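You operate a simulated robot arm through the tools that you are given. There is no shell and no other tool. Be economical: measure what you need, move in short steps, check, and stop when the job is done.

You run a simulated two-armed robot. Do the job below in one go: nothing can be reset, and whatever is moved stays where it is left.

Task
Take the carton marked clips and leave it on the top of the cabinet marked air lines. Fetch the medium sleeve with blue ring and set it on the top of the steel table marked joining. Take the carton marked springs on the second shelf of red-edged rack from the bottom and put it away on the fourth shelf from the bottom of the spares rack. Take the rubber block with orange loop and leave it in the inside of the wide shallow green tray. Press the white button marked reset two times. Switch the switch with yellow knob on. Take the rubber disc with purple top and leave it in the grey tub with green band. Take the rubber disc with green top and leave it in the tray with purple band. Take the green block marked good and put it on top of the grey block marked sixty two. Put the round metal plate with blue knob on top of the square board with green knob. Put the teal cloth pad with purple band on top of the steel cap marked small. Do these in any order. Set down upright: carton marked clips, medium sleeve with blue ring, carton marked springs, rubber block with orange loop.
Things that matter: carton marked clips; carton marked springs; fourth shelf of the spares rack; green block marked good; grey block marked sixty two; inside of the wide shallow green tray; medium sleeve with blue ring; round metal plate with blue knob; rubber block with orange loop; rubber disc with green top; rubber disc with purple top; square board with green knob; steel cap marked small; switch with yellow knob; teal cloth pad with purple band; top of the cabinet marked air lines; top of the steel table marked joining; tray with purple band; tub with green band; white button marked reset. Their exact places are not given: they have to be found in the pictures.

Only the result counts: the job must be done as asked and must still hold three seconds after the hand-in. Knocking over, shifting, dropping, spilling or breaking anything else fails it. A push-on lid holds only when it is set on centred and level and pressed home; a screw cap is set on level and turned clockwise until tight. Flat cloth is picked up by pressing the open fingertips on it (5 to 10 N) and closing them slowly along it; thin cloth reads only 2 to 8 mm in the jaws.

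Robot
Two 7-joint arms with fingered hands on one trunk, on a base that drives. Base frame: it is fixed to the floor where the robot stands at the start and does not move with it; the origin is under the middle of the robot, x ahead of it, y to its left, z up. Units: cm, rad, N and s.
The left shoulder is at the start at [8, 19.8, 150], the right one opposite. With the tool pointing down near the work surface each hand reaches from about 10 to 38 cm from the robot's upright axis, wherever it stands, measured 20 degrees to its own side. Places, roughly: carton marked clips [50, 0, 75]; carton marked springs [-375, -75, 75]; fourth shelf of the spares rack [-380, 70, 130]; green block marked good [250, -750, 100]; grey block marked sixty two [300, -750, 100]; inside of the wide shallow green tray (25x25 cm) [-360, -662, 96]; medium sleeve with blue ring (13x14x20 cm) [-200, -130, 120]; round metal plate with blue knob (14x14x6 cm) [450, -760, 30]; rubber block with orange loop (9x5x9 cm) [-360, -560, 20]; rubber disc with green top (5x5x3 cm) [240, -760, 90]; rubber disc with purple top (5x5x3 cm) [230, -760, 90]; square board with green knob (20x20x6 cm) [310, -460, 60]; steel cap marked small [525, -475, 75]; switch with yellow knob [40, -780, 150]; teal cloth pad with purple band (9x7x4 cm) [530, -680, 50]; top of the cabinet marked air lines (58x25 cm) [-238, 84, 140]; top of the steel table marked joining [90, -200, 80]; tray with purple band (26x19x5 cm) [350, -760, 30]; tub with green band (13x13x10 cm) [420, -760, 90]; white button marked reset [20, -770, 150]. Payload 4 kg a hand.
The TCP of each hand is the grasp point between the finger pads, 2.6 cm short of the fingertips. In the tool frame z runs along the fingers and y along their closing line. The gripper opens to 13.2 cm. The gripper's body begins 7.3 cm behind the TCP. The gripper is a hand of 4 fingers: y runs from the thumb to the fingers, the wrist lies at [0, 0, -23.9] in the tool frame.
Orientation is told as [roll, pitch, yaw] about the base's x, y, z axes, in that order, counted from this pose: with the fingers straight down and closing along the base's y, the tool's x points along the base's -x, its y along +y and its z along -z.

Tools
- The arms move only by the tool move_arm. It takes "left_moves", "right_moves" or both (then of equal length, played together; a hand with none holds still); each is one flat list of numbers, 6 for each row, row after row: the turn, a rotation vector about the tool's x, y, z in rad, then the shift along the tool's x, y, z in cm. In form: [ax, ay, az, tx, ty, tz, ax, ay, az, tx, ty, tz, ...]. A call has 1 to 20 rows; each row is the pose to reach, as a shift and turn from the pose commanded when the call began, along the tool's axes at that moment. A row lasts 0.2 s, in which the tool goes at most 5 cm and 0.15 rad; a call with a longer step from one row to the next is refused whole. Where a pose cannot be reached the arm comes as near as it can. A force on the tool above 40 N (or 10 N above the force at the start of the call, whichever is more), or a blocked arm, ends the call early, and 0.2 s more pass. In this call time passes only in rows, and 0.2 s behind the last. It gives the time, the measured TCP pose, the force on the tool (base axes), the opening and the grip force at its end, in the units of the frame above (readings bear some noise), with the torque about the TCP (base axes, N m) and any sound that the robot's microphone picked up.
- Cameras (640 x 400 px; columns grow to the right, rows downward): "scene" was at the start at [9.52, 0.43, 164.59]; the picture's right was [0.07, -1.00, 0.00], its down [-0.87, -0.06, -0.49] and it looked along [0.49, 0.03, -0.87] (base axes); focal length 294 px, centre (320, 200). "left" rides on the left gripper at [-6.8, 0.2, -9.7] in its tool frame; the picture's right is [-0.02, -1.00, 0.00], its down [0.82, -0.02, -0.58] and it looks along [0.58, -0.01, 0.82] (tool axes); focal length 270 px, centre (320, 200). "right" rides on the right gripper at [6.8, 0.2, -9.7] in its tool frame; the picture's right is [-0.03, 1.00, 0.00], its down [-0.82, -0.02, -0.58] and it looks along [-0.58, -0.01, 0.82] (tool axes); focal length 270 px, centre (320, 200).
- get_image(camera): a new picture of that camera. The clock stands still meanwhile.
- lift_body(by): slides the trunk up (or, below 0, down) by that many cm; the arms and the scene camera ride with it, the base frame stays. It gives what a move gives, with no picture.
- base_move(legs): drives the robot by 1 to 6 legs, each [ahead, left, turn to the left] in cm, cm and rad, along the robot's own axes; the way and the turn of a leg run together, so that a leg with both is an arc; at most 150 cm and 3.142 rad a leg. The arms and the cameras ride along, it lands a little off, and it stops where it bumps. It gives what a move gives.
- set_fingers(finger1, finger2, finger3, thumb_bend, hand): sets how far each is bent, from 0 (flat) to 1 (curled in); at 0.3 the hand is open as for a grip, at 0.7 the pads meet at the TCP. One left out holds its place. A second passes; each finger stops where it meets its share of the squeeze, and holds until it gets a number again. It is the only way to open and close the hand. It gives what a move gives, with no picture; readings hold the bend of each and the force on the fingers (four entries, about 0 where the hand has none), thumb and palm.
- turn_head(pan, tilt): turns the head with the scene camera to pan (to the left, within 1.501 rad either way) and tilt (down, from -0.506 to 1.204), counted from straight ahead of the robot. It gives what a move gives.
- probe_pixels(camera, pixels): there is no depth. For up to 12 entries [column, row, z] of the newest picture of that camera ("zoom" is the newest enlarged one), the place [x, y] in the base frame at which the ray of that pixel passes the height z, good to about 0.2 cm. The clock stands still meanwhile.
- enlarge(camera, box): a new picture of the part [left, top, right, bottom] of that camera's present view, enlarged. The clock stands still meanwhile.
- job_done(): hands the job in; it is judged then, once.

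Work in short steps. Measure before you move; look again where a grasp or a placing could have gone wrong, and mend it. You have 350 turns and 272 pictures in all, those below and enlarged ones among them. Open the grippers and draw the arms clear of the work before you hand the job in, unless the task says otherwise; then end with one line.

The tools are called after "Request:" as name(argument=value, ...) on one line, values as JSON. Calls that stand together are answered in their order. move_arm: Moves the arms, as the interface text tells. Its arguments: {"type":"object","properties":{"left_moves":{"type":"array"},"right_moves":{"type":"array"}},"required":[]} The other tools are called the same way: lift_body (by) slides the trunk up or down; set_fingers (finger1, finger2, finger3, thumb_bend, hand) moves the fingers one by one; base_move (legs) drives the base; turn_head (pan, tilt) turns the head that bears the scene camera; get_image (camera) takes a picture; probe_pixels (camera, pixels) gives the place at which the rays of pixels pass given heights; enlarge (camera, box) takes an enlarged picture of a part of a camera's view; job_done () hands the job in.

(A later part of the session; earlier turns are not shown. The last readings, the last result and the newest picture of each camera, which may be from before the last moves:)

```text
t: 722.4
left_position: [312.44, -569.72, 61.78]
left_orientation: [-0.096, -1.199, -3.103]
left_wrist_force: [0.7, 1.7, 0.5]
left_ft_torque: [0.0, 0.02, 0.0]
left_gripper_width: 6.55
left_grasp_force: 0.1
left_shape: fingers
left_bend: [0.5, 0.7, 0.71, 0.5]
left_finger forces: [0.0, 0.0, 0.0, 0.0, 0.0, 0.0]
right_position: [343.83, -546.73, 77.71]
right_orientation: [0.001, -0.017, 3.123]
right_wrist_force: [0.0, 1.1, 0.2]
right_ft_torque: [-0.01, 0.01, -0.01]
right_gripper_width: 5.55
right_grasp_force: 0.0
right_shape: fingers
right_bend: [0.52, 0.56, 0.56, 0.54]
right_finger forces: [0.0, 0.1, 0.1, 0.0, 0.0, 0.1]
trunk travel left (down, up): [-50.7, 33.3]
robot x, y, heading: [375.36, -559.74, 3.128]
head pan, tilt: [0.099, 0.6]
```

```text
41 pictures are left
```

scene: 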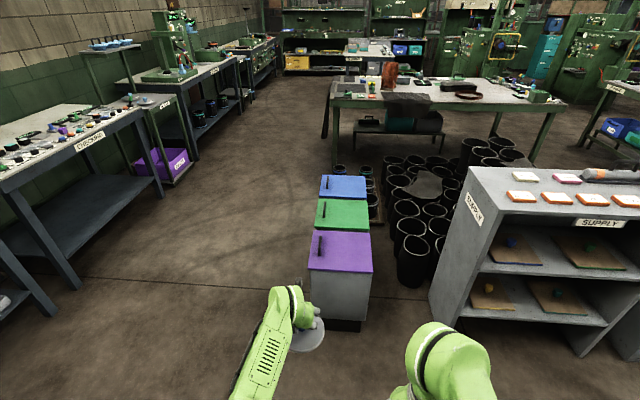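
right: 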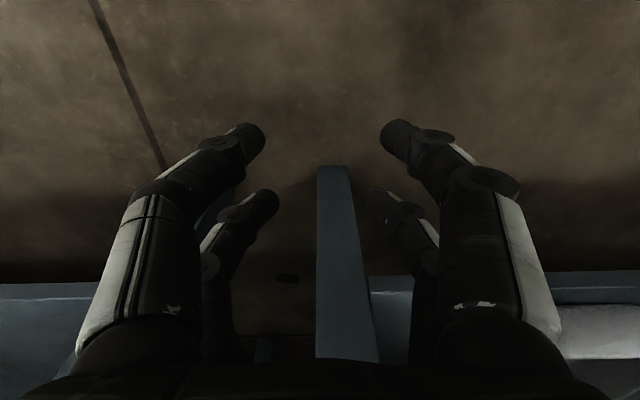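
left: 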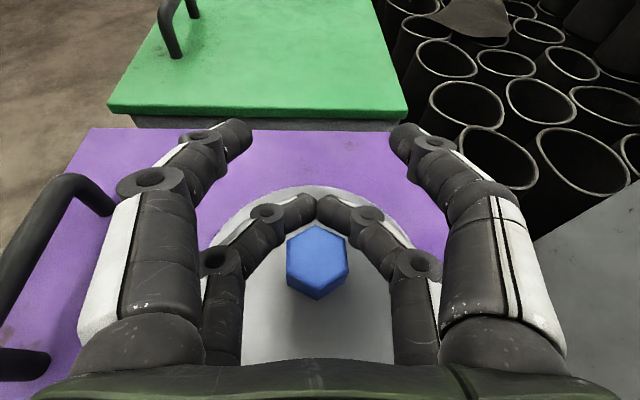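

The fingertips slid off the knob's head. I reopen, lower, advance 1.1 and down 0.9 for a deeper grip, and close all four fingers' lower pair again.

Request:
set_fingers(hand="left", finger2=0.5, finger3=0.5)

Request:
lift_body(by=-2)

Request:
move_arm(left_moves=[0, 0, 0, 0.44, 0, 1.4])

Request:
set_fingers(hand="left", finger2=0.9, finger3=0.9)

Request:
lift_body(by=2)

Request:
get_image(camera="left")

```text
t: 723.4
left_position: [312.48, -569.82, 61.78]
left_orientation: [-0.096, -1.196, -3.105]
left_wrist_force: [0.4, -0.5, -0.2]
left_ft_torque: [0.0, 0.01, 0.02]
left_gripper_width: 6.54
left_grasp_force: 0.1
left_shape: fingers
left_bend: [0.5, 0.5, 0.5, 0.5]
left_finger forces: [0.0, 0.0, 0.0, 0.0, 0.0, 0.0]
right_position: [343.96, -546.86, 77.86]
right_orientation: [0.0, -0.015, 3.122]
right_wrist_force: [-0.2, -0.6, -0.1]
right_ft_torque: [-0.01, -0.04, 0.01]
right_gripper_width: 5.53
right_grasp_force: 0.1
right_shape: fingers
right_bend: [0.52, 0.56, 0.56, 0.54]
right_finger forces: [0.1, 0.1, 0.1, 0.0, 0.1, 0.0]
trunk travel left (down, up): [-50.7, 33.3]
robot x, y, heading: [374.94, -559.21, 3.128]
head pan, tilt: [0.099, 0.6]
```

```text
t: 724.1
left_position: [312.6, -569.68, 59.79]
left_orientation: [-0.097, -1.196, -3.106]
left_wrist_force: [0.0, -0.2, -0.4]
left_ft_torque: [-0.02, 0.02, 0.04]
left_gripper_width: 6.52
left_grasp_force: 0.1
left_shape: fingers
left_bend: [0.5, 0.5, 0.5, 0.5]
left_finger forces: [0.0, 0.1, 0.0, 0.0, 0.0, 0.0]
right_position: [343.88, -546.78, 75.69]
right_orientation: [0.002, -0.016, 3.122]
right_wrist_force: [0.0, -0.3, 0.3]
right_ft_torque: [0.0, -0.05, -0.01]
right_gripper_width: 5.52
right_grasp_force: 0.1
right_shape: fingers
right_bend: [0.52, 0.56, 0.56, 0.54]
right_finger forces: [0.0, 0.0, 0.1, 0.0, 0.0, 0.0]
trunk travel left (down, up): [-48.7, 35.3]
robot x, y, heading: [375.61, -559.75, 3.122]
head pan, tilt: [0.099, 0.6]
```

```text
t: 724.5
left_position: [311.29, -569.61, 59.25]
left_orientation: [-0.094, -1.205, -3.106]
left_wrist_force: [-0.1, -0.2, 11.6]
left_ft_torque: [-0.45, 0.28, 0.02]
left_gripper_width: 6.54
left_grasp_force: 6.1
left_shape: fingers
left_bend: [0.5, 0.5, 0.5, 0.5]
left_finger forces: [0.1, 10.9, 0.5, 0.0, 0.0, 0.1]
right_position: [343.93, -546.75, 75.8]
right_orientation: [0.001, -0.018, 3.122]
right_wrist_force: [-0.2, 0.2, -0.1]
right_ft_torque: [0.01, 0.0, 0.0]
right_gripper_width: 5.5
right_grasp_force: 0.0
right_shape: fingers
right_bend: [0.52, 0.56, 0.56, 0.54]
right_finger forces: [0.0, 0.0, 0.0, 0.0, 0.0, 0.1]
trunk travel left (down, up): [-48.7, 35.3]
robot x, y, heading: [375.38, -559.99, 3.13]
head pan, tilt: [0.099, 0.6]
```

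```text
t: 725.5
left_position: [311.26, -569.72, 59.12]
left_orientation: [-0.096, -1.201, -3.104]
left_wrist_force: [-5.3, -1.8, 14.0]
left_ft_torque: [-0.12, 0.36, 0.01]
left_gripper_width: 6.56
left_grasp_force: 11.2
left_shape: fingers
left_bend: [0.5, 0.73, 0.78, 0.5]
left_finger forces: [0.1, 22.3, 0.0, 0.0, 0.0, 0.0]
right_position: [343.88, -546.86, 75.77]
right_orientation: [0.003, -0.018, 3.123]
right_wrist_force: [0.2, -0.8, 0.1]
right_ft_torque: [0.0, 0.03, 0.0]
right_gripper_width: 5.56
right_grasp_force: 0.1
right_shape: fingers
right_bend: [0.52, 0.56, 0.56, 0.54]
right_finger forces: [0.0, 0.0, 0.0, 0.0, 0.0, 0.0]
trunk travel left (down, up): [-48.7, 35.3]
robot x, y, heading: [375.24, -560.12, 3.128]
head pan, tilt: [0.099, 0.6]
```

```text
t: 726.1
left_position: [311.44, -569.76, 60.79]
left_orientation: [-0.093, -1.194, -3.106]
left_wrist_force: [0.3, 0.2, -0.4]
left_ft_torque: [-0.01, -0.03, 0.01]
left_gripper_width: 6.54
left_grasp_force: 0.0
left_shape: fingers
left_bend: [0.5, 0.73, 0.78, 0.5]
left_finger forces: [0.1, 0.0, 0.0, 0.0, 0.0, 0.0]
right_position: [343.9, -546.8, 77.74]
right_orientation: [0.003, -0.018, 3.123]
right_wrist_force: [-0.3, -0.2, 0.2]
right_ft_torque: [-0.01, 0.03, 0.01]
right_gripper_width: 5.52
right_grasp_force: 0.0
right_shape: fingers
right_bend: [0.52, 0.56, 0.56, 0.54]
right_finger forces: [0.1, 0.0, 0.0, 0.0, 0.1, 0.0]
trunk travel left (down, up): [-50.7, 33.3]
robot x, y, heading: [375.3, -560.03, 3.129]
head pan, tilt: [0.099, 0.6]
```

```text
40 pictures are left
```

left: 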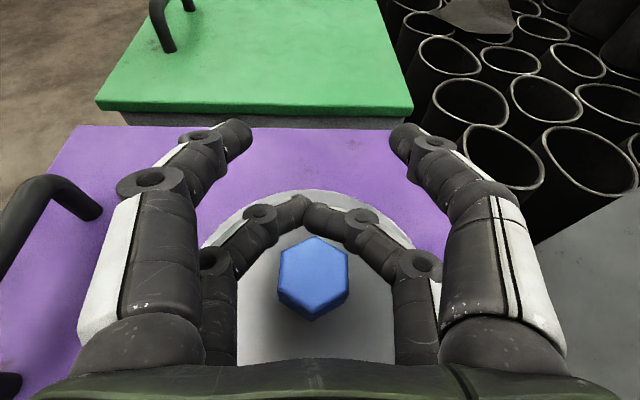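

Request:
set_fingers(hand="left", finger2=0.5, finger3=0.5)

Request:
lift_body(by=-1.5)

Request:
move_arm(left_moves=[0, 0, 0, 0.2, 0, -0.65])

Request:
set_fingers(hand="left", finger2=0.85, finger3=0.85)

Request:
lift_body(by=2)

```text
t: 727.1
left_position: [311.35, -569.63, 60.8]
left_orientation: [-0.097, -1.198, -3.104]
left_wrist_force: [0.1, -0.9, -0.2]
left_ft_torque: [-0.04, -0.02, -0.01]
left_gripper_width: 6.57
left_grasp_force: 0.1
left_shape: fingers
left_bend: [0.5, 0.5, 0.5, 0.5]
left_finger forces: [0.0, 0.0, 0.1, 0.0, 0.0, 0.0]
right_position: [343.91, -546.81, 77.82]
right_orientation: [0.003, -0.014, 3.122]
right_wrist_force: [-0.4, -0.1, -1.1]
right_ft_torque: [-0.01, -0.03, 0.01]
right_gripper_width: 5.54
right_grasp_force: 0.1
right_shape: fingers
right_bend: [0.52, 0.56, 0.56, 0.54]
right_finger forces: [0.0, 0.0, 0.0, 0.1, 0.1, 0.1]
trunk travel left (down, up): [-50.7, 33.3]
robot x, y, heading: [375.25, -559.65, 3.124]
head pan, tilt: [0.099, 0.6]
```

```text
t: 727.8
left_position: [311.32, -569.67, 59.45]
left_orientation: [-0.095, -1.198, -3.105]
left_wrist_force: [0.0, 0.2, 3.2]
left_ft_torque: [-0.17, 0.13, -0.05]
left_gripper_width: 6.57
left_grasp_force: 2.1
left_shape: fingers
left_bend: [0.5, 0.5, 0.5, 0.5]
left_finger forces: [0.0, 4.0, 0.0, 0.0, 0.1, 0.0]
right_position: [343.87, -546.89, 76.3]
right_orientation: [0.003, -0.015, 3.121]
right_wrist_force: [-0.7, -0.9, 0.0]
right_ft_torque: [-0.01, -0.01, 0.04]
right_gripper_width: 5.54
right_grasp_force: 0.0
right_shape: fingers
right_bend: [0.52, 0.56, 0.56, 0.54]
right_finger forces: [0.0, 0.0, 0.0, 0.0, 0.0, 0.0]
trunk travel left (down, up): [-49.2, 34.8]
robot x, y, heading: [375.13, -559.65, 3.123]
head pan, tilt: [0.099, 0.6]
```

```text
t: 728.2
left_position: [312.1, -569.66, 59.47]
left_orientation: [-0.096, -1.199, -3.106]
left_wrist_force: [-0.8, 0.1, 3.6]
left_ft_torque: [-0.14, 0.1, -0.04]
left_gripper_width: 6.54
left_grasp_force: 1.8
left_shape: fingers
left_bend: [0.5, 0.5, 0.5, 0.5]
left_finger forces: [0.0, 4.0, 0.0, 0.0, 0.1, 0.1]
right_position: [343.96, -546.72, 76.25]
right_orientation: [0.004, -0.017, 3.122]
right_wrist_force: [0.0, 0.2, 0.1]
right_ft_torque: [0.03, -0.01, 0.0]
right_gripper_width: 5.54
right_grasp_force: 0.1
right_shape: fingers
right_bend: [0.52, 0.56, 0.56, 0.54]
right_finger forces: [0.0, 0.1, 0.0, 0.1, 0.1, 0.0]
trunk travel left (down, up): [-49.2, 34.8]
robot x, y, heading: [375.0, -559.82, 3.122]
head pan, tilt: [0.099, 0.6]
```

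```text
t: 729.2
left_position: [312.14, -569.71, 59.42]
left_orientation: [-0.095, -1.197, -3.105]
left_wrist_force: [-1.0, 0.5, 0.6]
left_ft_torque: [-0.01, 0.0, 0.01]
left_gripper_width: 6.57
left_grasp_force: 0.2
left_shape: fingers
left_bend: [0.5, 0.74, 0.74, 0.5]
left_finger forces: [0.0, 0.1, 0.0, 0.0, 0.1, 0.0]
right_position: [343.85, -546.73, 76.33]
right_orientation: [-0.001, -0.017, 3.122]
right_wrist_force: [-0.1, 0.8, -0.5]
right_ft_torque: [0.02, 0.03, 0.01]
right_gripper_width: 5.54
right_grasp_force: 0.0
right_shape: fingers
right_bend: [0.52, 0.56, 0.56, 0.54]
right_finger forces: [0.0, 0.0, 0.1, 0.1, 0.0, 0.0]
trunk travel left (down, up): [-49.2, 34.8]
robot x, y, heading: [374.78, -559.84, 3.126]
head pan, tilt: [0.099, 0.6]
```

```text
t: 729.9
left_position: [311.96, -569.8, 61.32]
left_orientation: [-0.097, -1.196, -3.105]
left_wrist_force: [-0.3, 0.3, 0.0]
left_ft_torque: [-0.01, -0.02, -0.02]
left_gripper_width: 6.53
left_grasp_force: 0.1
left_shape: fingers
left_bend: [0.5, 0.74, 0.74, 0.5]
left_finger forces: [0.1, 0.0, 0.0, 0.0, 0.1, 0.0]
right_position: [343.78, -546.79, 78.28]
right_orientation: [0.002, -0.016, 3.124]
right_wrist_force: [-0.3, 0.1, 0.3]
right_ft_torque: [0.03, 0.01, -0.05]
right_gripper_width: 5.53
right_grasp_force: 0.0
right_shape: fingers
right_bend: [0.52, 0.56, 0.56, 0.54]
right_finger forces: [0.1, 0.0, 0.1, 0.0, 0.1, 0.0]
trunk travel left (down, up): [-51.2, 32.8]
robot x, y, heading: [375.25, -559.56, 3.124]
head pan, tilt: [0.099, 0.6]
```

The flat pitch gives a poor hold. I compromise at pitch ≈ -0.9, which still clears the rack's top panel: open, raise, re-pitch, and come down over the knob.

Request:
set_fingers(hand="left", finger2=0.5, finger3=0.5)

Request:
lift_body(by=4)

Request:
move_arm(left_moves=[0.02, 0.15, 0.02, 0, 0, 0, 0.04, 0.3, 0.04, 0, 0, 0])

Request:
get_image(camera="left")

```text
t: 730.9
left_position: [312.11, -569.78, 61.41]
left_orientation: [-0.096, -1.195, -3.106]
left_wrist_force: [0.5, -0.3, -0.5]
left_ft_torque: [0.0, 0.0, -0.01]
left_gripper_width: 6.55
left_grasp_force: 0.1
left_shape: fingers
left_bend: [0.5, 0.5, 0.5, 0.5]
left_finger forces: [0.0, 0.1, 0.1, 0.0, 0.0, 0.0]
right_position: [343.91, -546.84, 78.23]
right_orientation: [0.001, -0.014, 3.123]
right_wrist_force: [0.4, 0.2, 0.9]
right_ft_torque: [0.0, 0.01, -0.01]
right_gripper_width: 5.56
right_grasp_force: 0.0
right_shape: fingers
right_bend: [0.52, 0.56, 0.56, 0.54]
right_finger forces: [0.1, 0.0, 0.0, 0.0, 0.0, 0.0]
trunk travel left (down, up): [-51.2, 32.8]
robot x, y, heading: [374.95, -559.79, 3.124]
head pan, tilt: [0.099, 0.6]
```

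```text
t: 731.7
left_position: [312.04, -569.82, 65.29]
left_orientation: [-0.096, -1.198, -3.105]
left_wrist_force: [-0.1, 0.1, 0.4]
left_ft_torque: [-0.03, -0.02, -0.01]
left_gripper_width: 6.57
left_grasp_force: 0.1
left_shape: fingers
left_bend: [0.5, 0.5, 0.5, 0.5]
left_finger forces: [0.0, 0.0, 0.0, 0.1, 0.0, 0.1]
right_position: [343.77, -546.75, 82.3]
right_orientation: [0.002, -0.016, 3.122]
right_wrist_force: [-0.4, -0.6, -0.2]
right_ft_torque: [-0.01, -0.02, 0.0]
right_gripper_width: 5.53
right_grasp_force: 0.1
right_shape: fingers
right_bend: [0.52, 0.56, 0.56, 0.54]
right_finger forces: [0.1, 0.0, 0.0, 0.1, 0.1, 0.0]
trunk travel left (down, up): [-55.2, 28.8]
robot x, y, heading: [375.47, -560.06, 3.129]
head pan, tilt: [0.099, 0.6]
```

```text
refused: row 1 steps farther than a row can; nothing moved
```

```text
39 pictures are left
```

left: 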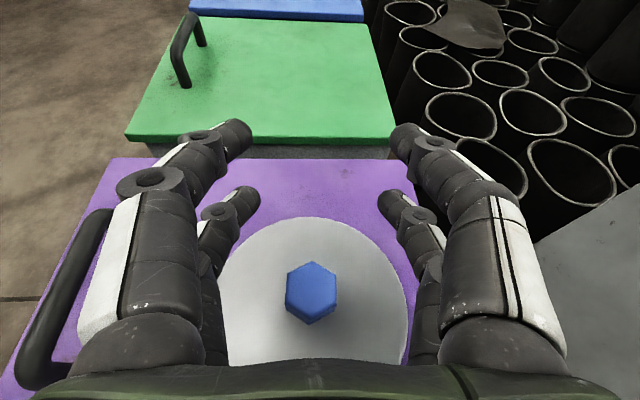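

Request:
probe_pixels(camera="left", pixels=[[312, 283, 58.6], [312, 290, 57.5], [312, 220, 54], [312, 366, 54]])

Request:
move_arm(left_moves=[0.02, 0.13, 0.02, 0, 0, 0, 0.04, 0.26, 0.04, 0, 0, 0, 0.04, 0.3, 0.04, 0, 0, 0])

```text
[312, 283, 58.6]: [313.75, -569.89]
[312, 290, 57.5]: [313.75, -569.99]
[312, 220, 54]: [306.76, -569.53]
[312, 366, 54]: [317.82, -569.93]
```

```text
t: 732.5
left_position: [312.02, -569.72, 65.39]
left_orientation: [-0.034, -0.897, 3.064]
left_wrist_force: [-0.1, -0.7, -0.1]
left_ft_torque: [0.02, 0.0, 0.01]
left_gripper_width: 6.56
left_grasp_force: 0.1
left_shape: fingers
left_bend: [0.5, 0.5, 0.5, 0.5]
left_finger forces: [0.0, 0.0, 0.0, 0.0, 0.0, 0.0]
right_position: [343.93, -546.76, 82.16]
right_orientation: [0.002, -0.015, 3.123]
right_wrist_force: [0.4, -0.5, 0.6]
right_ft_torque: [0.0, -0.02, 0.02]
right_gripper_width: 5.56
right_grasp_force: 0.0
right_shape: fingers
right_bend: [0.52, 0.56, 0.56, 0.54]
right_finger forces: [0.0, 0.1, 0.0, 0.0, 0.1, 0.0]
trunk travel left (down, up): [-55.2, 28.8]
robot x, y, heading: [375.19, -559.98, 3.123]
head pan, tilt: [0.099, 0.6]
```

Request:
move_arm(left_moves=[-0.047, 0, -0.037, 1.5, 0.1, -1.9, -0.047, 0, -0.037, 3.8, 0.2, 0, -0.047, 0, -0.037, 5.4, 0.2, 1.2])

Request:
get_image(camera="left")

```text
t: 733.3
left_position: [314.33, -570.11, 60.29]
left_orientation: [-0.03, -0.898, 3.121]
left_wrist_force: [-0.6, 0.1, -0.2]
left_ft_torque: [-0.02, -0.01, -0.01]
left_gripper_width: 6.58
left_grasp_force: 0.1
left_shape: fingers
left_bend: [0.5, 0.5, 0.5, 0.5]
left_finger forces: [0.1, 0.1, 0.0, 0.1, 0.0, 0.0]
right_position: [343.76, -546.84, 82.24]
right_orientation: [0.003, -0.015, 3.123]
right_wrist_force: [-0.8, 0.1, -0.6]
right_ft_torque: [-0.01, 0.01, 0.02]
right_gripper_width: 5.53
right_grasp_force: 0.2
right_shape: fingers
right_bend: [0.52, 0.56, 0.56, 0.54]
right_finger forces: [0.0, 0.1, 0.1, 0.0, 0.0, 0.0]
trunk travel left (down, up): [-55.2, 28.8]
robot x, y, heading: [375.28, -559.47, 3.125]
head pan, tilt: [0.099, 0.6]
```

```text
38 pictures are left
```

left: 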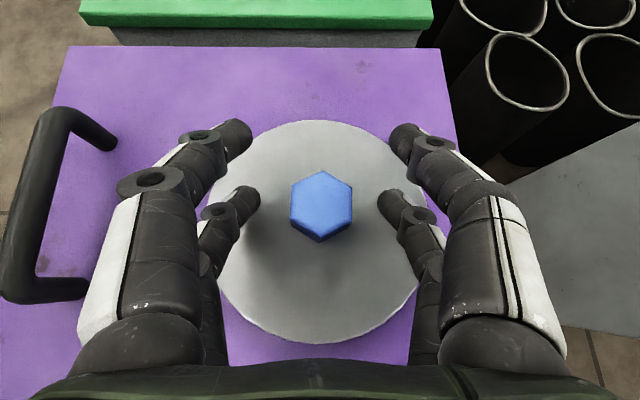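

Request:
move_arm(left_moves=[0, 0, 0, 0.63, 0, 0.6])

Request:
set_fingers(hand="left", finger2=0.9, finger3=0.9)

Request:
lift_body(by=2)

```text
t: 733.7
left_position: [314.21, -570.01, 59.97]
left_orientation: [-0.03, -0.907, 3.118]
left_wrist_force: [-0.6, 0.0, 8.6]
left_ft_torque: [-0.41, 0.16, 0.01]
left_gripper_width: 6.56
left_grasp_force: 4.8
left_shape: fingers
left_bend: [0.5, 0.51, 0.5, 0.5]
left_finger forces: [0.0, 9.5, 0.0, 0.2, 0.1, 0.1]
right_position: [343.97, -546.77, 82.42]
right_orientation: [0.0, -0.017, 3.122]
right_wrist_force: [-0.2, 0.3, 0.1]
right_ft_torque: [0.0, -0.02, 0.0]
right_gripper_width: 5.53
right_grasp_force: 0.1
right_shape: fingers
right_bend: [0.52, 0.56, 0.56, 0.54]
right_finger forces: [0.0, 0.0, 0.0, 0.0, 0.0, 0.0]
trunk travel left (down, up): [-55.2, 28.8]
robot x, y, heading: [375.24, -560.1, 3.128]
head pan, tilt: [0.099, 0.6]
```

```text
t: 734.7
left_position: [314.31, -570.07, 59.58]
left_orientation: [-0.032, -0.902, 3.12]
left_wrist_force: [-5.2, -1.8, 8.1]
left_ft_torque: [-0.01, 0.26, 0.01]
left_gripper_width: 6.54
left_grasp_force: 14.1
left_shape: fingers
left_bend: [0.5, 0.69, 0.66, 0.5]
left_finger forces: [0.0, 15.2, 12.5, 0.1, 0.0, 0.0]
right_position: [343.92, -546.75, 82.37]
right_orientation: [0.002, -0.016, 3.122]
right_wrist_force: [-1.1, -0.1, 0.2]
right_ft_torque: [0.0, 0.01, 0.02]
right_gripper_width: 5.53
right_grasp_force: 0.1
right_shape: fingers
right_bend: [0.52, 0.56, 0.56, 0.54]
right_finger forces: [0.0, 0.0, 0.0, 0.0, 0.1, 0.0]
trunk travel left (down, up): [-55.2, 28.8]
robot x, y, heading: [375.13, -559.9, 3.123]
head pan, tilt: [0.099, 0.6]
```

```text
t: 735.4
left_position: [314.49, -570.09, 61.29]
left_orientation: [-0.032, -0.894, 3.119]
left_wrist_force: [0.3, -0.2, -6.1]
left_ft_torque: [-0.02, 0.0, 0.0]
left_gripper_width: 6.53
left_grasp_force: 8.6
left_shape: fingers
left_bend: [0.5, 0.69, 0.66, 0.5]
left_finger forces: [0.1, 9.6, 8.0, 0.0, 0.0, 0.1]
right_position: [343.87, -546.85, 84.2]
right_orientation: [0.003, -0.016, 3.121]
right_wrist_force: [0.2, -0.4, 0.1]
right_ft_torque: [0.01, -0.04, 0.0]
right_gripper_width: 5.52
right_grasp_force: 0.0
right_shape: fingers
right_bend: [0.52, 0.56, 0.56, 0.54]
right_finger forces: [0.0, 0.0, 0.0, 0.0, 0.0, 0.0]
trunk travel left (down, up): [-57.2, 26.8]
robot x, y, heading: [374.88, -559.31, 3.129]
head pan, tilt: [0.099, 0.6]
```

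Good hold now (9 N each). I raise, retract the right hand, and carry the plate to the SUPPLY rack.

Request:
lift_body(by=12.5)

Request:
move_arm(right_moves=[0, 0, 0, 3, 0, 0, 0, 0, 0, 6, 0, 0, 0, 0, 0, 8, 0, 0])

Request:
base_move(legs=[[-40, 0, 0], [0, -108.3, 0.015], [24, 0, 0]])

Request:
turn_head(pan=0.1, tilt=0.45)

Request:
get_image(camera="scene")

Request:
get_image(camera="left")

```text
t: 736.9
left_position: [314.37, -570.04, 73.9]
left_orientation: [-0.031, -0.896, 3.121]
left_wrist_force: [0.1, 0.3, -6.5]
left_ft_torque: [-0.01, -0.01, -0.02]
left_gripper_width: 6.56
left_grasp_force: 8.5
left_shape: fingers
left_bend: [0.5, 0.69, 0.66, 0.5]
left_finger forces: [0.0, 9.7, 8.0, 0.1, 0.0, 0.1]
right_position: [343.71, -546.85, 96.81]
right_orientation: [0.003, -0.014, 3.123]
right_wrist_force: [-0.3, -0.1, 0.1]
right_ft_torque: [0.01, 0.0, -0.01]
right_gripper_width: 5.54
right_grasp_force: 0.1
right_shape: fingers
right_bend: [0.52, 0.56, 0.56, 0.54]
right_finger forces: [0.0, 0.0, 0.0, 0.1, 0.0, 0.0]
trunk travel left (down, up): [-69.7, 14.3]
robot x, y, heading: [374.85, -559.75, 3.126]
head pan, tilt: [0.099, 0.6]
```

```text
t: 737.7
left_position: [314.36, -570.12, 73.88]
left_orientation: [-0.03, -0.897, 3.121]
left_wrist_force: [-1.0, 0.0, -6.7]
left_ft_torque: [0.0, -0.01, -0.01]
left_gripper_width: 6.54
left_grasp_force: 9.2
left_shape: fingers
left_bend: [0.5, 0.69, 0.66, 0.5]
left_finger forces: [0.1, 9.7, 7.9, 0.0, 0.1, 0.0]
right_position: [351.07, -547.16, 93.27]
right_orientation: [0.001, -0.017, 3.121]
right_wrist_force: [-0.3, 0.3, -0.2]
right_ft_torque: [0.0, 0.03, 0.03]
right_gripper_width: 5.53
right_grasp_force: 0.0
right_shape: fingers
right_bend: [0.52, 0.56, 0.56, 0.54]
right_finger forces: [0.1, 0.0, 0.1, 0.0, 0.0, 0.0]
right hand out of reach, approached as far as the arm can: row 1, 2, 3
trunk travel left (down, up): [-69.7, 14.3]
robot x, y, heading: [375.31, -559.9, 3.129]
head pan, tilt: [0.099, 0.6]
```

```text
t: 746.7
left_position: [331.07, -464.88, 74.09]
left_orientation: [-0.033, -0.899, -3.141]
left_wrist_force: [-0.3, -0.2, -6.2]
left_ft_torque: [0.0, 0.0, 0.0]
left_gripper_width: 6.55
left_grasp_force: 9.0
left_shape: fingers
left_bend: [0.5, 0.69, 0.66, 0.5]
left_finger forces: [0.1, 9.6, 8.1, 0.0, 0.0, 0.1]
right_position: [367.49, -441.24, 93.33]
right_orientation: [0.002, -0.017, -3.137]
right_wrist_force: [1.0, 1.0, 0.0]
right_ft_torque: [0.03, -0.02, -0.02]
right_gripper_width: 5.54
right_grasp_force: 0.0
right_shape: fingers
right_bend: [0.52, 0.56, 0.56, 0.54]
right_finger forces: [0.0, 0.1, 0.1, 0.0, 0.0, 0.0]
trunk travel left (down, up): [-69.7, 14.3]
robot x, y, heading: [391.56, -452.92, -3.134]
head pan, tilt: [0.099, 0.6]
```

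```text
t: 747.4
left_position: [331.1, -464.88, 73.83]
left_orientation: [-0.031, -0.897, -3.139]
left_wrist_force: [0.2, 0.2, -6.5]
left_ft_torque: [0.01, 0.05, 0.03]
left_gripper_width: 6.54
left_grasp_force: 8.7
left_shape: fingers
left_bend: [0.5, 0.69, 0.66, 0.5]
left_finger forces: [0.0, 9.6, 8.1, 0.0, 0.0, 0.1]
right_position: [367.32, -441.19, 93.23]
right_orientation: [0.003, -0.015, -3.138]
right_wrist_force: [-0.3, 0.6, 0.4]
right_ft_torque: [-0.01, 0.01, -0.03]
right_gripper_width: 5.54
right_grasp_force: 0.2
right_shape: fingers
right_bend: [0.52, 0.56, 0.56, 0.54]
right_finger forces: [0.1, 0.0, 0.0, 0.1, 0.0, 0.0]
trunk travel left (down, up): [-69.7, 14.3]
robot x, y, heading: [391.72, -453.05, -3.134]
head pan, tilt: [0.099, 0.45]
```

```text
37 pictures are left
```

scene: 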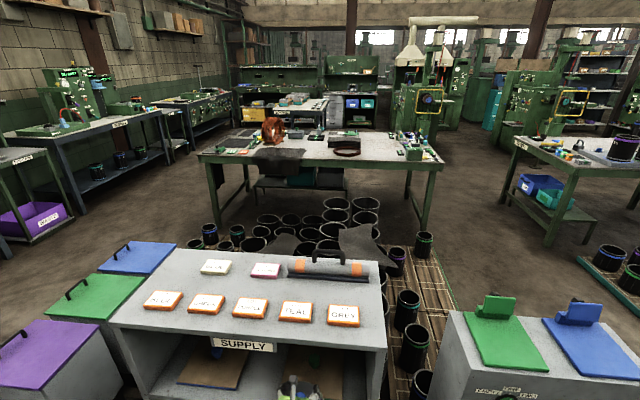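

```text
36 pictures are left
```

left: 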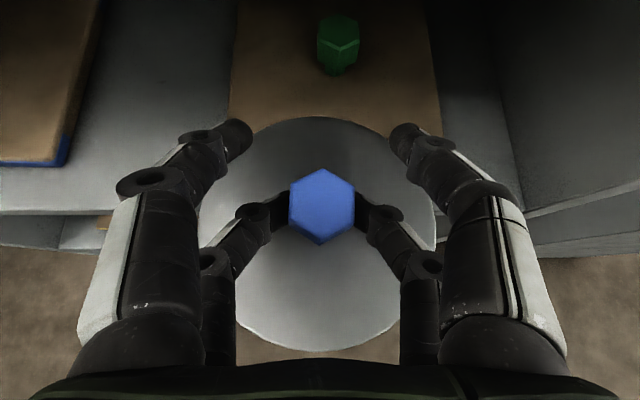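

Request:
probe_pixels(camera="left", pixels=[[338, 35, 66], [338, 45, 65], [338, 70, 62], [232, 115, 61.5], [436, 95, 61.5], [322, 205, 72], [200, 210, 68], [436, 215, 68]])

```text
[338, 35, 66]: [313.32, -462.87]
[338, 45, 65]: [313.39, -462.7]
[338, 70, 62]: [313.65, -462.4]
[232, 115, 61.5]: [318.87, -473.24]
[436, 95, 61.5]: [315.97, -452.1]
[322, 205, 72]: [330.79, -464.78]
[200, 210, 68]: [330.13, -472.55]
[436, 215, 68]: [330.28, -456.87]
```

Green knob is at (313.4,-462.7), top z≈66. I raise 1.2 cm, shift right 2.2 and advance, then check alignment.

Request:
lift_body(by=1.2)

Request:
base_move(legs=[[0, -2.2, 0], [11, 0, 0]])

Request:
get_image(camera="left")

```text
t: 748.0
left_position: [331.08, -464.96, 75.03]
left_orientation: [-0.032, -0.898, -3.141]
left_wrist_force: [0.0, 0.0, -7.0]
left_ft_torque: [0.01, 0.02, -0.04]
left_gripper_width: 6.55
left_grasp_force: 8.9
left_shape: fingers
left_bend: [0.5, 0.69, 0.66, 0.5]
left_finger forces: [0.0, 9.6, 8.1, 0.0, 0.0, 0.1]
right_position: [367.23, -441.17, 94.42]
right_orientation: [0.002, -0.016, -3.139]
right_wrist_force: [0.3, -0.3, -0.8]
right_ft_torque: [-0.01, 0.0, -0.03]
right_gripper_width: 5.55
right_grasp_force: 0.1
right_shape: fingers
right_bend: [0.52, 0.56, 0.56, 0.54]
right_finger forces: [0.0, 0.0, 0.0, 0.1, 0.0, 0.0]
trunk travel left (down, up): [-70.9, 13.1]
robot x, y, heading: [391.8, -453.44, -3.134]
head pan, tilt: [0.099, 0.45]
```

```text
t: 749.6
left_position: [320.29, -462.79, 75.26]
left_orientation: [-0.031, -0.899, -3.14]
left_wrist_force: [1.2, -0.7, -6.2]
left_ft_torque: [-0.02, -0.01, 0.03]
left_gripper_width: 6.56
left_grasp_force: 9.2
left_shape: fingers
left_bend: [0.5, 0.69, 0.66, 0.5]
left_finger forces: [0.1, 9.5, 8.2, 0.0, 0.1, 0.0]
right_position: [356.61, -439.14, 94.53]
right_orientation: [0.001, -0.019, -3.138]
right_wrist_force: [-0.1, -0.1, 0.9]
right_ft_torque: [0.0, 0.0, 0.01]
right_gripper_width: 5.54
right_grasp_force: 0.1
right_shape: fingers
right_bend: [0.52, 0.56, 0.56, 0.54]
right_finger forces: [0.1, 0.0, 0.1, 0.0, 0.1, 0.0]
trunk travel left (down, up): [-70.9, 13.1]
robot x, y, heading: [380.82, -451.0, -3.138]
head pan, tilt: [0.099, 0.45]
```

```text
35 pictures are left
```

left: 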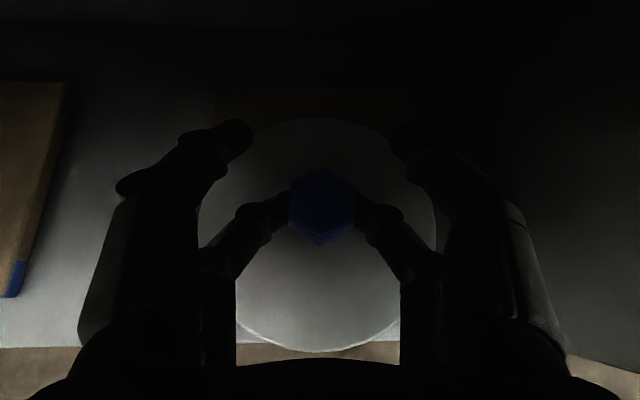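

Request:
base_move(legs=[[6.6, 0, 0]])

Request:
lift_body(by=-1)

Request:
lift_body(by=-0.5)

Request:
lift_body(by=-0.5)

```text
t: 750.6
left_position: [313.84, -462.97, 75.24]
left_orientation: [-0.032, -0.9, -3.141]
left_wrist_force: [-0.3, -1.2, -5.8]
left_ft_torque: [-0.02, 0.04, -0.03]
left_gripper_width: 6.57
left_grasp_force: 9.6
left_shape: fingers
left_bend: [0.5, 0.69, 0.66, 0.5]
left_finger forces: [0.0, 10.2, 8.9, 0.0, 0.0, 0.0]
right_position: [349.95, -439.23, 94.58]
right_orientation: [0.002, -0.02, -3.139]
right_wrist_force: [-0.1, 0.3, -0.2]
right_ft_torque: [-0.01, 0.0, 0.02]
right_gripper_width: 5.55
right_grasp_force: 0.0
right_shape: fingers
right_bend: [0.52, 0.56, 0.56, 0.54]
right_finger forces: [0.0, 0.0, 0.0, 0.1, 0.0, 0.0]
trunk travel left (down, up): [-70.9, 13.1]
robot x, y, heading: [374.22, -451.2, -3.133]
head pan, tilt: [0.099, 0.45]
```

```text
t: 751.1
left_position: [313.79, -462.93, 73.94]
left_orientation: [-0.03, -0.894, -3.142]
left_wrist_force: [-0.4, -0.5, -7.2]
left_ft_torque: [-0.04, 0.0, -0.01]
left_gripper_width: 6.52
left_grasp_force: 9.6
left_shape: fingers
left_bend: [0.5, 0.7, 0.66, 0.5]
left_finger forces: [0.0, 10.0, 9.0, 0.1, 0.0, 0.0]
right_position: [349.8, -439.2, 93.62]
right_orientation: [0.001, -0.017, -3.139]
right_wrist_force: [0.2, -0.1, 1.0]
right_ft_torque: [-0.01, 0.01, -0.04]
right_gripper_width: 5.51
right_grasp_force: 0.0
right_shape: fingers
right_bend: [0.52, 0.56, 0.56, 0.54]
right_finger forces: [0.0, 0.0, 0.1, 0.1, 0.1, 0.0]
trunk travel left (down, up): [-69.9, 14.1]
robot x, y, heading: [374.26, -451.29, -3.134]
head pan, tilt: [0.099, 0.45]
```

```text
t: 751.7
left_position: [313.58, -462.81, 73.8]
left_orientation: [-0.029, -0.9, 3.142]
left_wrist_force: [-1.8, -0.9, 3.8]
left_ft_torque: [-0.04, 0.14, 0.01]
left_gripper_width: 6.52
left_grasp_force: 12.7
left_shape: fingers
left_bend: [0.5, 0.7, 0.67, 0.5]
left_finger forces: [0.1, 14.0, 10.8, 0.1, 0.0, 0.0]
right_position: [349.8, -439.09, 93.1]
right_orientation: [0.003, -0.017, -3.138]
right_wrist_force: [0.6, -0.4, 0.4]
right_ft_torque: [0.01, 0.02, 0.02]
right_gripper_width: 5.56
right_grasp_force: 0.0
right_shape: fingers
right_bend: [0.52, 0.56, 0.56, 0.54]
right_finger forces: [0.0, 0.1, 0.0, 0.1, 0.0, 0.1]
trunk travel left (down, up): [-69.4, 14.6]
robot x, y, heading: [374.13, -450.69, -3.134]
head pan, tilt: [0.099, 0.45]
```

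```text
t: 752.2
left_position: [313.38, -462.7, 73.78]
left_orientation: [-0.03, -0.91, 3.139]
left_wrist_force: [-2.9, -2.9, 21.8]
left_ft_torque: [-0.21, 0.33, 0.01]
left_gripper_width: 6.54
left_grasp_force: 20.6
left_shape: fingers
left_bend: [0.5, 0.71, 0.68, 0.5]
left_finger forces: [0.1, 25.9, 15.0, 0.0, 0.0, 0.0]
right_position: [350.05, -439.12, 92.58]
right_orientation: [0.002, -0.021, -3.138]
right_wrist_force: [0.5, 0.5, 0.1]
right_ft_torque: [0.01, -0.03, -0.04]
right_gripper_width: 5.52
right_grasp_force: 0.0
right_shape: fingers
right_bend: [0.52, 0.56, 0.56, 0.54]
right_finger forces: [0.1, 0.1, 0.0, 0.1, 0.1, 0.1]
trunk travel left (down, up): [-68.9, 15.1]
robot x, y, heading: [373.83, -451.33, -3.137]
head pan, tilt: [0.099, 0.45]
```

Contact on the knob. I unload slightly and loosen the fingers a little to see whether the plate stays level.

Request:
lift_body(by=0.5)

Request:
set_fingers(hand="left", finger2=0.63, finger3=0.61)

Request:
get_image(camera="left")

```text
t: 752.8
left_position: [313.72, -462.76, 73.71]
left_orientation: [-0.029, -0.899, 3.142]
left_wrist_force: [-6.5, -0.7, 17.5]
left_ft_torque: [0.08, 0.51, 0.0]
left_gripper_width: 6.53
left_grasp_force: 26.4
left_shape: fingers
left_bend: [0.5, 0.71, 0.68, 0.5]
left_finger forces: [0.1, 26.7, 26.4, 0.0, 0.1, 0.0]
right_position: [349.87, -439.1, 92.96]
right_orientation: [0.003, -0.018, -3.14]
right_wrist_force: [1.1, -0.7, 0.1]
right_ft_torque: [0.01, 0.01, 0.02]
right_gripper_width: 5.57
right_grasp_force: 0.2
right_shape: fingers
right_bend: [0.52, 0.56, 0.56, 0.54]
right_finger forces: [0.1, 0.0, 0.1, 0.0, 0.0, 0.1]
trunk travel left (down, up): [-69.4, 14.6]
robot x, y, heading: [374.3, -451.29, -3.135]
head pan, tilt: [0.099, 0.45]
```

```text
t: 753.8
left_position: [313.73, -462.82, 73.74]
left_orientation: [-0.03, -0.9, 3.14]
left_wrist_force: [-3.0, -1.0, 22.1]
left_ft_torque: [0.02, 0.38, -0.02]
left_gripper_width: 6.55
left_grasp_force: 23.5
left_shape: fingers
left_bend: [0.5, 0.69, 0.65, 0.5]
left_finger forces: [0.0, 29.3, 17.4, 0.0, 0.0, 0.0]
right_position: [350.01, -439.16, 93.1]
right_orientation: [0.002, -0.021, -3.14]
right_wrist_force: [-0.3, 0.1, -0.1]
right_ft_torque: [0.02, 0.01, -0.01]
right_gripper_width: 5.51
right_grasp_force: 0.0
right_shape: fingers
right_bend: [0.52, 0.56, 0.56, 0.54]
right_finger forces: [0.1, 0.0, 0.0, 0.0, 0.1, 0.0]
trunk travel left (down, up): [-69.4, 14.6]
robot x, y, heading: [374.19, -451.15, -3.137]
head pan, tilt: [0.099, 0.45]
```

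```text
34 pictures are left
```

left: 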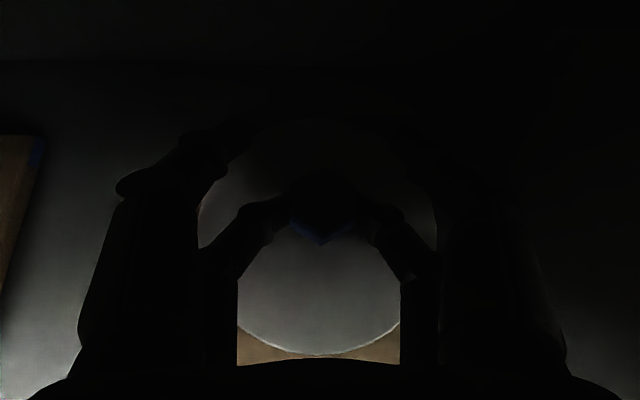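

Request:
lift_body(by=0.5)

Request:
set_fingers(hand="left", finger2=0.57, finger3=0.55)

Request:
set_fingers(hand="left", finger2=0.5, finger3=0.5)

Request:
get_image(camera="left")

```text
t: 754.3
left_position: [313.88, -462.93, 73.9]
left_orientation: [-0.03, -0.892, -3.14]
left_wrist_force: [-2.2, -1.2, 8.6]
left_ft_torque: [0.04, 0.22, 0.03]
left_gripper_width: 6.56
left_grasp_force: 15.4
left_shape: fingers
left_bend: [0.5, 0.66, 0.63, 0.5]
left_finger forces: [0.0, 18.2, 12.2, 0.0, 0.0, 0.0]
right_position: [349.81, -439.18, 93.52]
right_orientation: [0.002, -0.017, -3.138]
right_wrist_force: [-0.1, 0.0, 0.5]
right_ft_torque: [-0.02, 0.0, -0.01]
right_gripper_width: 5.54
right_grasp_force: 0.0
right_shape: fingers
right_bend: [0.52, 0.56, 0.56, 0.54]
right_finger forces: [0.1, 0.1, 0.0, 0.0, 0.0, 0.0]
trunk travel left (down, up): [-69.9, 14.1]
robot x, y, heading: [374.24, -451.11, -3.133]
head pan, tilt: [0.099, 0.45]
```

```text
t: 755.3
left_position: [313.78, -462.82, 74.14]
left_orientation: [-0.031, -0.895, 3.142]
left_wrist_force: [0.3, 1.1, 5.3]
left_ft_torque: [-0.03, 0.02, -0.03]
left_gripper_width: 6.55
left_grasp_force: 3.1
left_shape: fingers
left_bend: [0.5, 0.6, 0.56, 0.5]
left_finger forces: [0.0, 4.4, 0.5, 0.0, 0.1, 0.1]
right_position: [349.73, -439.1, 93.44]
right_orientation: [0.004, -0.018, -3.139]
right_wrist_force: [0.4, 0.3, 0.6]
right_ft_torque: [0.03, -0.01, -0.02]
right_gripper_width: 5.53
right_grasp_force: 0.0
right_shape: fingers
right_bend: [0.52, 0.56, 0.56, 0.54]
right_finger forces: [0.0, 0.1, 0.0, 0.0, 0.1, 0.0]
trunk travel left (down, up): [-69.9, 14.1]
robot x, y, heading: [374.36, -451.08, -3.135]
head pan, tilt: [0.099, 0.45]
```

```text
t: 756.3
left_position: [313.58, -462.72, 74.06]
left_orientation: [-0.03, -0.896, 3.143]
left_wrist_force: [-0.6, 1.4, 2.9]
left_ft_torque: [-0.08, 0.03, 0.01]
left_gripper_width: 6.55
left_grasp_force: 1.9
left_shape: fingers
left_bend: [0.5, 0.52, 0.5, 0.5]
left_finger forces: [0.1, 3.5, 0.5, 0.0, 0.0, 0.0]
right_position: [349.93, -439.14, 93.48]
right_orientation: [0.002, -0.018, -3.138]
right_wrist_force: [-0.1, 0.3, -0.1]
right_ft_torque: [-0.03, 0.03, -0.03]
right_gripper_width: 5.52
right_grasp_force: 0.1
right_shape: fingers
right_bend: [0.52, 0.56, 0.56, 0.54]
right_finger forces: [0.1, 0.0, 0.0, 0.0, 0.1, 0.1]
trunk travel left (down, up): [-69.9, 14.1]
robot x, y, heading: [373.83, -451.24, -3.134]
head pan, tilt: [0.099, 0.45]
```

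```text
33 pictures are left
```

left: 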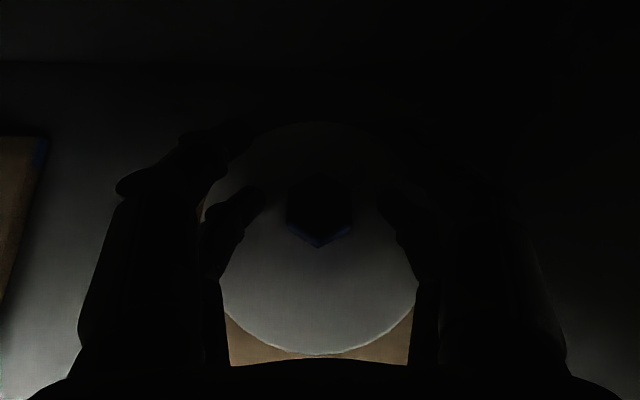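

The plate stays put and level on release. I raise 0.8 cm and withdraw straight back with the base.

Request:
lift_body(by=0.8)

Request:
base_move(legs=[[-30, 0, 0]])

Request:
lift_body(by=-30)

Request:
turn_head(pan=0.1, tilt=0.6)

Request:
enlarge(camera="scene", box=[180, 80, 460, 280])

```text
t: 756.9
left_position: [313.73, -462.85, 74.87]
left_orientation: [-0.03, -0.895, -3.143]
left_wrist_force: [0.4, 0.2, -0.4]
left_ft_torque: [0.03, -0.03, 0.02]
left_gripper_width: 6.55
left_grasp_force: 0.1
left_shape: fingers
left_bend: [0.5, 0.5, 0.5, 0.5]
left_finger forces: [0.0, 0.1, 0.0, 0.1, 0.0, 0.1]
right_position: [349.8, -439.28, 94.32]
right_orientation: [0.0, -0.017, -3.139]
right_wrist_force: [-0.4, 0.6, 0.1]
right_ft_torque: [0.04, -0.01, 0.0]
right_gripper_width: 5.55
right_grasp_force: 0.0
right_shape: fingers
right_bend: [0.52, 0.56, 0.56, 0.54]
right_finger forces: [0.1, 0.1, 0.0, 0.0, 0.0, 0.0]
trunk travel left (down, up): [-70.7, 13.3]
robot x, y, heading: [374.26, -451.22, -3.132]
head pan, tilt: [0.099, 0.45]
```

```text
t: 758.9
left_position: [343.35, -462.47, 74.75]
left_orientation: [-0.029, -0.895, 3.137]
left_wrist_force: [0.7, 0.0, -0.5]
left_ft_torque: [0.01, -0.01, -0.03]
left_gripper_width: 6.54
left_grasp_force: 0.1
left_shape: fingers
left_bend: [0.5, 0.5, 0.5, 0.5]
left_finger forces: [0.1, 0.1, 0.0, 0.0, 0.1, 0.0]
right_position: [379.47, -439.05, 94.32]
right_orientation: [0.001, -0.014, -3.14]
right_wrist_force: [-0.7, 0.2, -0.2]
right_ft_torque: [-0.02, 0.0, -0.01]
right_gripper_width: 5.53
right_grasp_force: 0.1
right_shape: fingers
right_bend: [0.52, 0.56, 0.56, 0.54]
right_finger forces: [0.0, 0.1, 0.1, 0.0, 0.1, 0.0]
trunk travel left (down, up): [-70.7, 13.3]
robot x, y, heading: [403.94, -450.78, -3.14]
head pan, tilt: [0.099, 0.45]
```

```text
t: 761.9
left_position: [343.39, -462.48, 44.87]
left_orientation: [-0.03, -0.894, 3.138]
left_wrist_force: [-0.1, -0.6, 0.3]
left_ft_torque: [-0.02, -0.03, 0.0]
left_gripper_width: 6.54
left_grasp_force: 0.0
left_shape: fingers
left_bend: [0.5, 0.5, 0.5, 0.5]
left_finger forces: [0.1, 0.0, 0.0, 0.1, 0.1, 0.1]
right_position: [379.65, -438.95, 64.34]
right_orientation: [0.001, -0.017, -3.139]
right_wrist_force: [-0.2, -0.3, -0.5]
right_ft_torque: [0.0, 0.0, 0.0]
right_gripper_width: 5.55
right_grasp_force: 0.1
right_shape: fingers
right_bend: [0.52, 0.56, 0.56, 0.54]
right_finger forces: [0.0, 0.0, 0.1, 0.0, 0.0, 0.0]
trunk travel left (down, up): [-40.7, 43.3]
robot x, y, heading: [404.32, -450.73, -3.138]
head pan, tilt: [0.099, 0.45]
```

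```text
t: 762.6
left_position: [343.39, -462.61, 44.93]
left_orientation: [-0.03, -0.896, 3.136]
left_wrist_force: [0.8, -0.5, 0.6]
left_ft_torque: [-0.01, 0.0, -0.01]
left_gripper_width: 6.56
left_grasp_force: 0.1
left_shape: fingers
left_bend: [0.5, 0.5, 0.5, 0.5]
left_finger forces: [0.0, 0.1, 0.0, 0.0, 0.1, 0.1]
right_position: [379.81, -438.99, 64.26]
right_orientation: [0.001, -0.017, -3.141]
right_wrist_force: [-0.1, 1.0, -0.2]
right_ft_torque: [0.04, 0.02, 0.03]
right_gripper_width: 5.52
right_grasp_force: 0.0
right_shape: fingers
right_bend: [0.52, 0.56, 0.56, 0.54]
right_finger forces: [0.0, 0.0, 0.0, 0.1, 0.1, 0.1]
trunk travel left (down, up): [-40.7, 43.3]
robot x, y, heading: [403.72, -450.82, -3.138]
head pan, tilt: [0.099, 0.6]
```

```text
2.00 times, centred on (320, 180) of scene
```

zoom: 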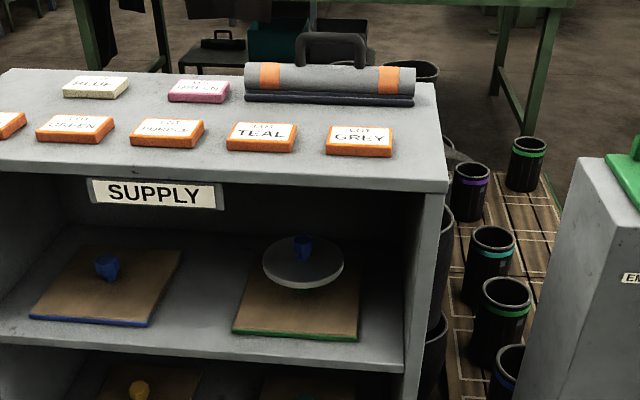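

The plate rests level and centred on the green knob. I fold the left arm, raise, and turn toward the east trolleys to find the steel cap.

Request:
move_arm(left_moves=[0, 0.12, 0, 0.3, 0, -4, 0, 0.24, 0, 0.6, 0, -8, 0, 0.36, 0, 0.9, 0, -12, 0, 0.48, 0, 1.2, 0, -16, 0, 0.6, 0, 1.5, 0, -20, 0, 0.72, 0, 1.8, 0, -24, 0, 0.84, 0, 2.1, 0, -28, 0, 0.895, 0, 2.4, 0, -30])

Request:
lift_body(by=35)

Request:
base_move(legs=[[-10, 0, 0], [0, 0, -3.1]])

Request:
turn_head(pan=0.0, tilt=0.5)

Request:
get_image(camera="scene")

```text
t: 764.4
left_position: [368.45, -463.41, 61.67]
left_orientation: [-0.02, -0.001, 3.114]
left_wrist_force: [0.5, -0.3, -0.2]
left_ft_torque: [-0.01, 0.03, -0.02]
left_gripper_width: 6.57
left_grasp_force: 0.0
left_shape: fingers
left_bend: [0.5, 0.5, 0.5, 0.5]
left_finger forces: [0.0, 0.1, 0.0, 0.0, 0.1, 0.1]
right_position: [379.68, -438.9, 64.37]
right_orientation: [0.003, -0.016, -3.139]
right_wrist_force: [0.1, -0.3, 0.3]
right_ft_torque: [-0.02, -0.04, 0.0]
right_gripper_width: 5.54
right_grasp_force: 0.0
right_shape: fingers
right_bend: [0.52, 0.56, 0.56, 0.54]
right_finger forces: [0.0, 0.0, 0.0, 0.1, 0.0, 0.0]
trunk travel left (down, up): [-40.7, 43.3]
robot x, y, heading: [403.58, -450.54, -3.138]
head pan, tilt: [0.099, 0.6]
```

```text
t: 767.8
left_position: [368.43, -463.59, 96.68]
left_orientation: [-0.019, -0.002, 3.116]
left_wrist_force: [0.7, 0.6, -0.8]
left_ft_torque: [-0.01, -0.03, 0.0]
left_gripper_width: 6.58
left_grasp_force: 0.0
left_shape: fingers
left_bend: [0.5, 0.5, 0.5, 0.5]
left_finger forces: [0.1, 0.0, 0.0, 0.1, 0.0, 0.0]
right_position: [379.77, -438.9, 99.26]
right_orientation: [0.001, -0.018, -3.14]
right_wrist_force: [0.2, -0.1, -0.3]
right_ft_torque: [0.01, 0.01, -0.01]
right_gripper_width: 5.54
right_grasp_force: 0.0
right_shape: fingers
right_bend: [0.52, 0.56, 0.56, 0.54]
right_finger forces: [0.0, 0.0, 0.0, 0.0, 0.1, 0.1]
trunk travel left (down, up): [-75.7, 8.3]
robot x, y, heading: [403.79, -451.36, -3.139]
head pan, tilt: [0.099, 0.6]
```

```text
t: 776.3
left_position: [449.2, -437.37, 96.71]
left_orientation: [-0.02, -0.002, 0.005]
left_wrist_force: [0.4, -0.1, -0.4]
left_ft_torque: [0.0, -0.01, 0.04]
left_gripper_width: 6.54
left_grasp_force: 0.0
left_shape: fingers
left_bend: [0.5, 0.5, 0.5, 0.5]
left_finger forces: [0.0, 0.1, 0.0, 0.0, 0.0, 0.0]
right_position: [438.7, -462.14, 99.25]
right_orientation: [0.001, -0.019, 0.03]
right_wrist_force: [0.4, 0.0, -0.4]
right_ft_torque: [-0.04, 0.0, 0.01]
right_gripper_width: 5.54
right_grasp_force: 0.1
right_shape: fingers
right_bend: [0.52, 0.56, 0.56, 0.54]
right_finger forces: [0.1, 0.0, 0.0, 0.1, 0.0, 0.0]
trunk travel left (down, up): [-75.7, 8.3]
robot x, y, heading: [413.97, -450.85, 0.038]
head pan, tilt: [0.099, 0.6]
```

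```text
t: 776.9
left_position: [449.28, -437.21, 96.78]
left_orientation: [-0.02, -0.003, 0.003]
left_wrist_force: [-0.4, 0.2, -0.2]
left_ft_torque: [-0.04, 0.03, -0.01]
left_gripper_width: 6.52
left_grasp_force: 0.2
left_shape: fingers
left_bend: [0.5, 0.5, 0.5, 0.5]
left_finger forces: [0.1, 0.0, 0.0, 0.0, 0.0, 0.1]
right_position: [438.69, -462.27, 99.21]
right_orientation: [0.001, -0.016, 0.03]
right_wrist_force: [-0.2, -0.2, 1.2]
right_ft_torque: [0.02, 0.02, 0.03]
right_gripper_width: 5.54
right_grasp_force: 0.2
right_shape: fingers
right_bend: [0.52, 0.56, 0.56, 0.54]
right_finger forces: [0.0, 0.0, 0.0, 0.0, 0.1, 0.0]
trunk travel left (down, up): [-75.7, 8.3]
robot x, y, heading: [414.37, -450.66, 0.032]
head pan, tilt: [0.0, 0.499]
```

```text
31 pictures are left
```

scene: 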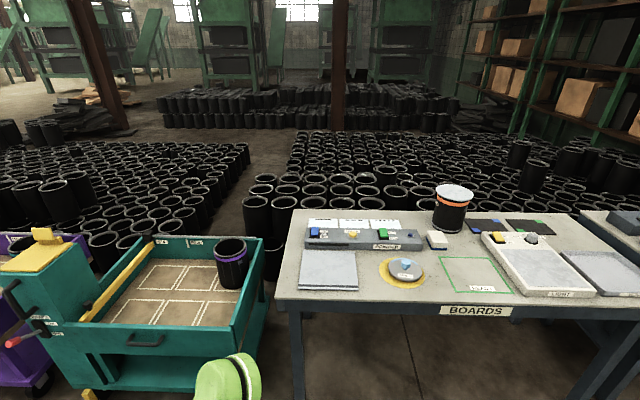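

Request:
enlarge(camera="scene", box=[280, 170, 640, 330])

Request:
probe_pixels(camera="scene", pixels=[[404, 270, 83], [385, 270, 81], [424, 272, 81], [453, 195, 100], [289, 303, 80], [600, 318, 80], [404, 262, 86]])

```text
1.78 times, centred on (460, 250) of scene
```

zoom: 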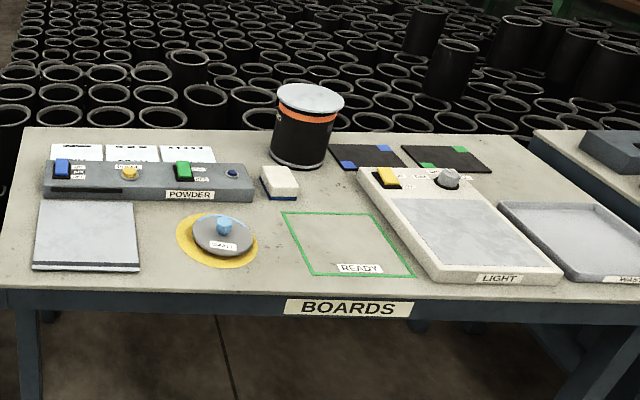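

```text
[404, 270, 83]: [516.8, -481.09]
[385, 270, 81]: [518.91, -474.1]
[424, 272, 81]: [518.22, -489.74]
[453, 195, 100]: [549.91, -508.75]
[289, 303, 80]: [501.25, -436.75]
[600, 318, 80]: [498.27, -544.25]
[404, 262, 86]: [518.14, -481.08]
```

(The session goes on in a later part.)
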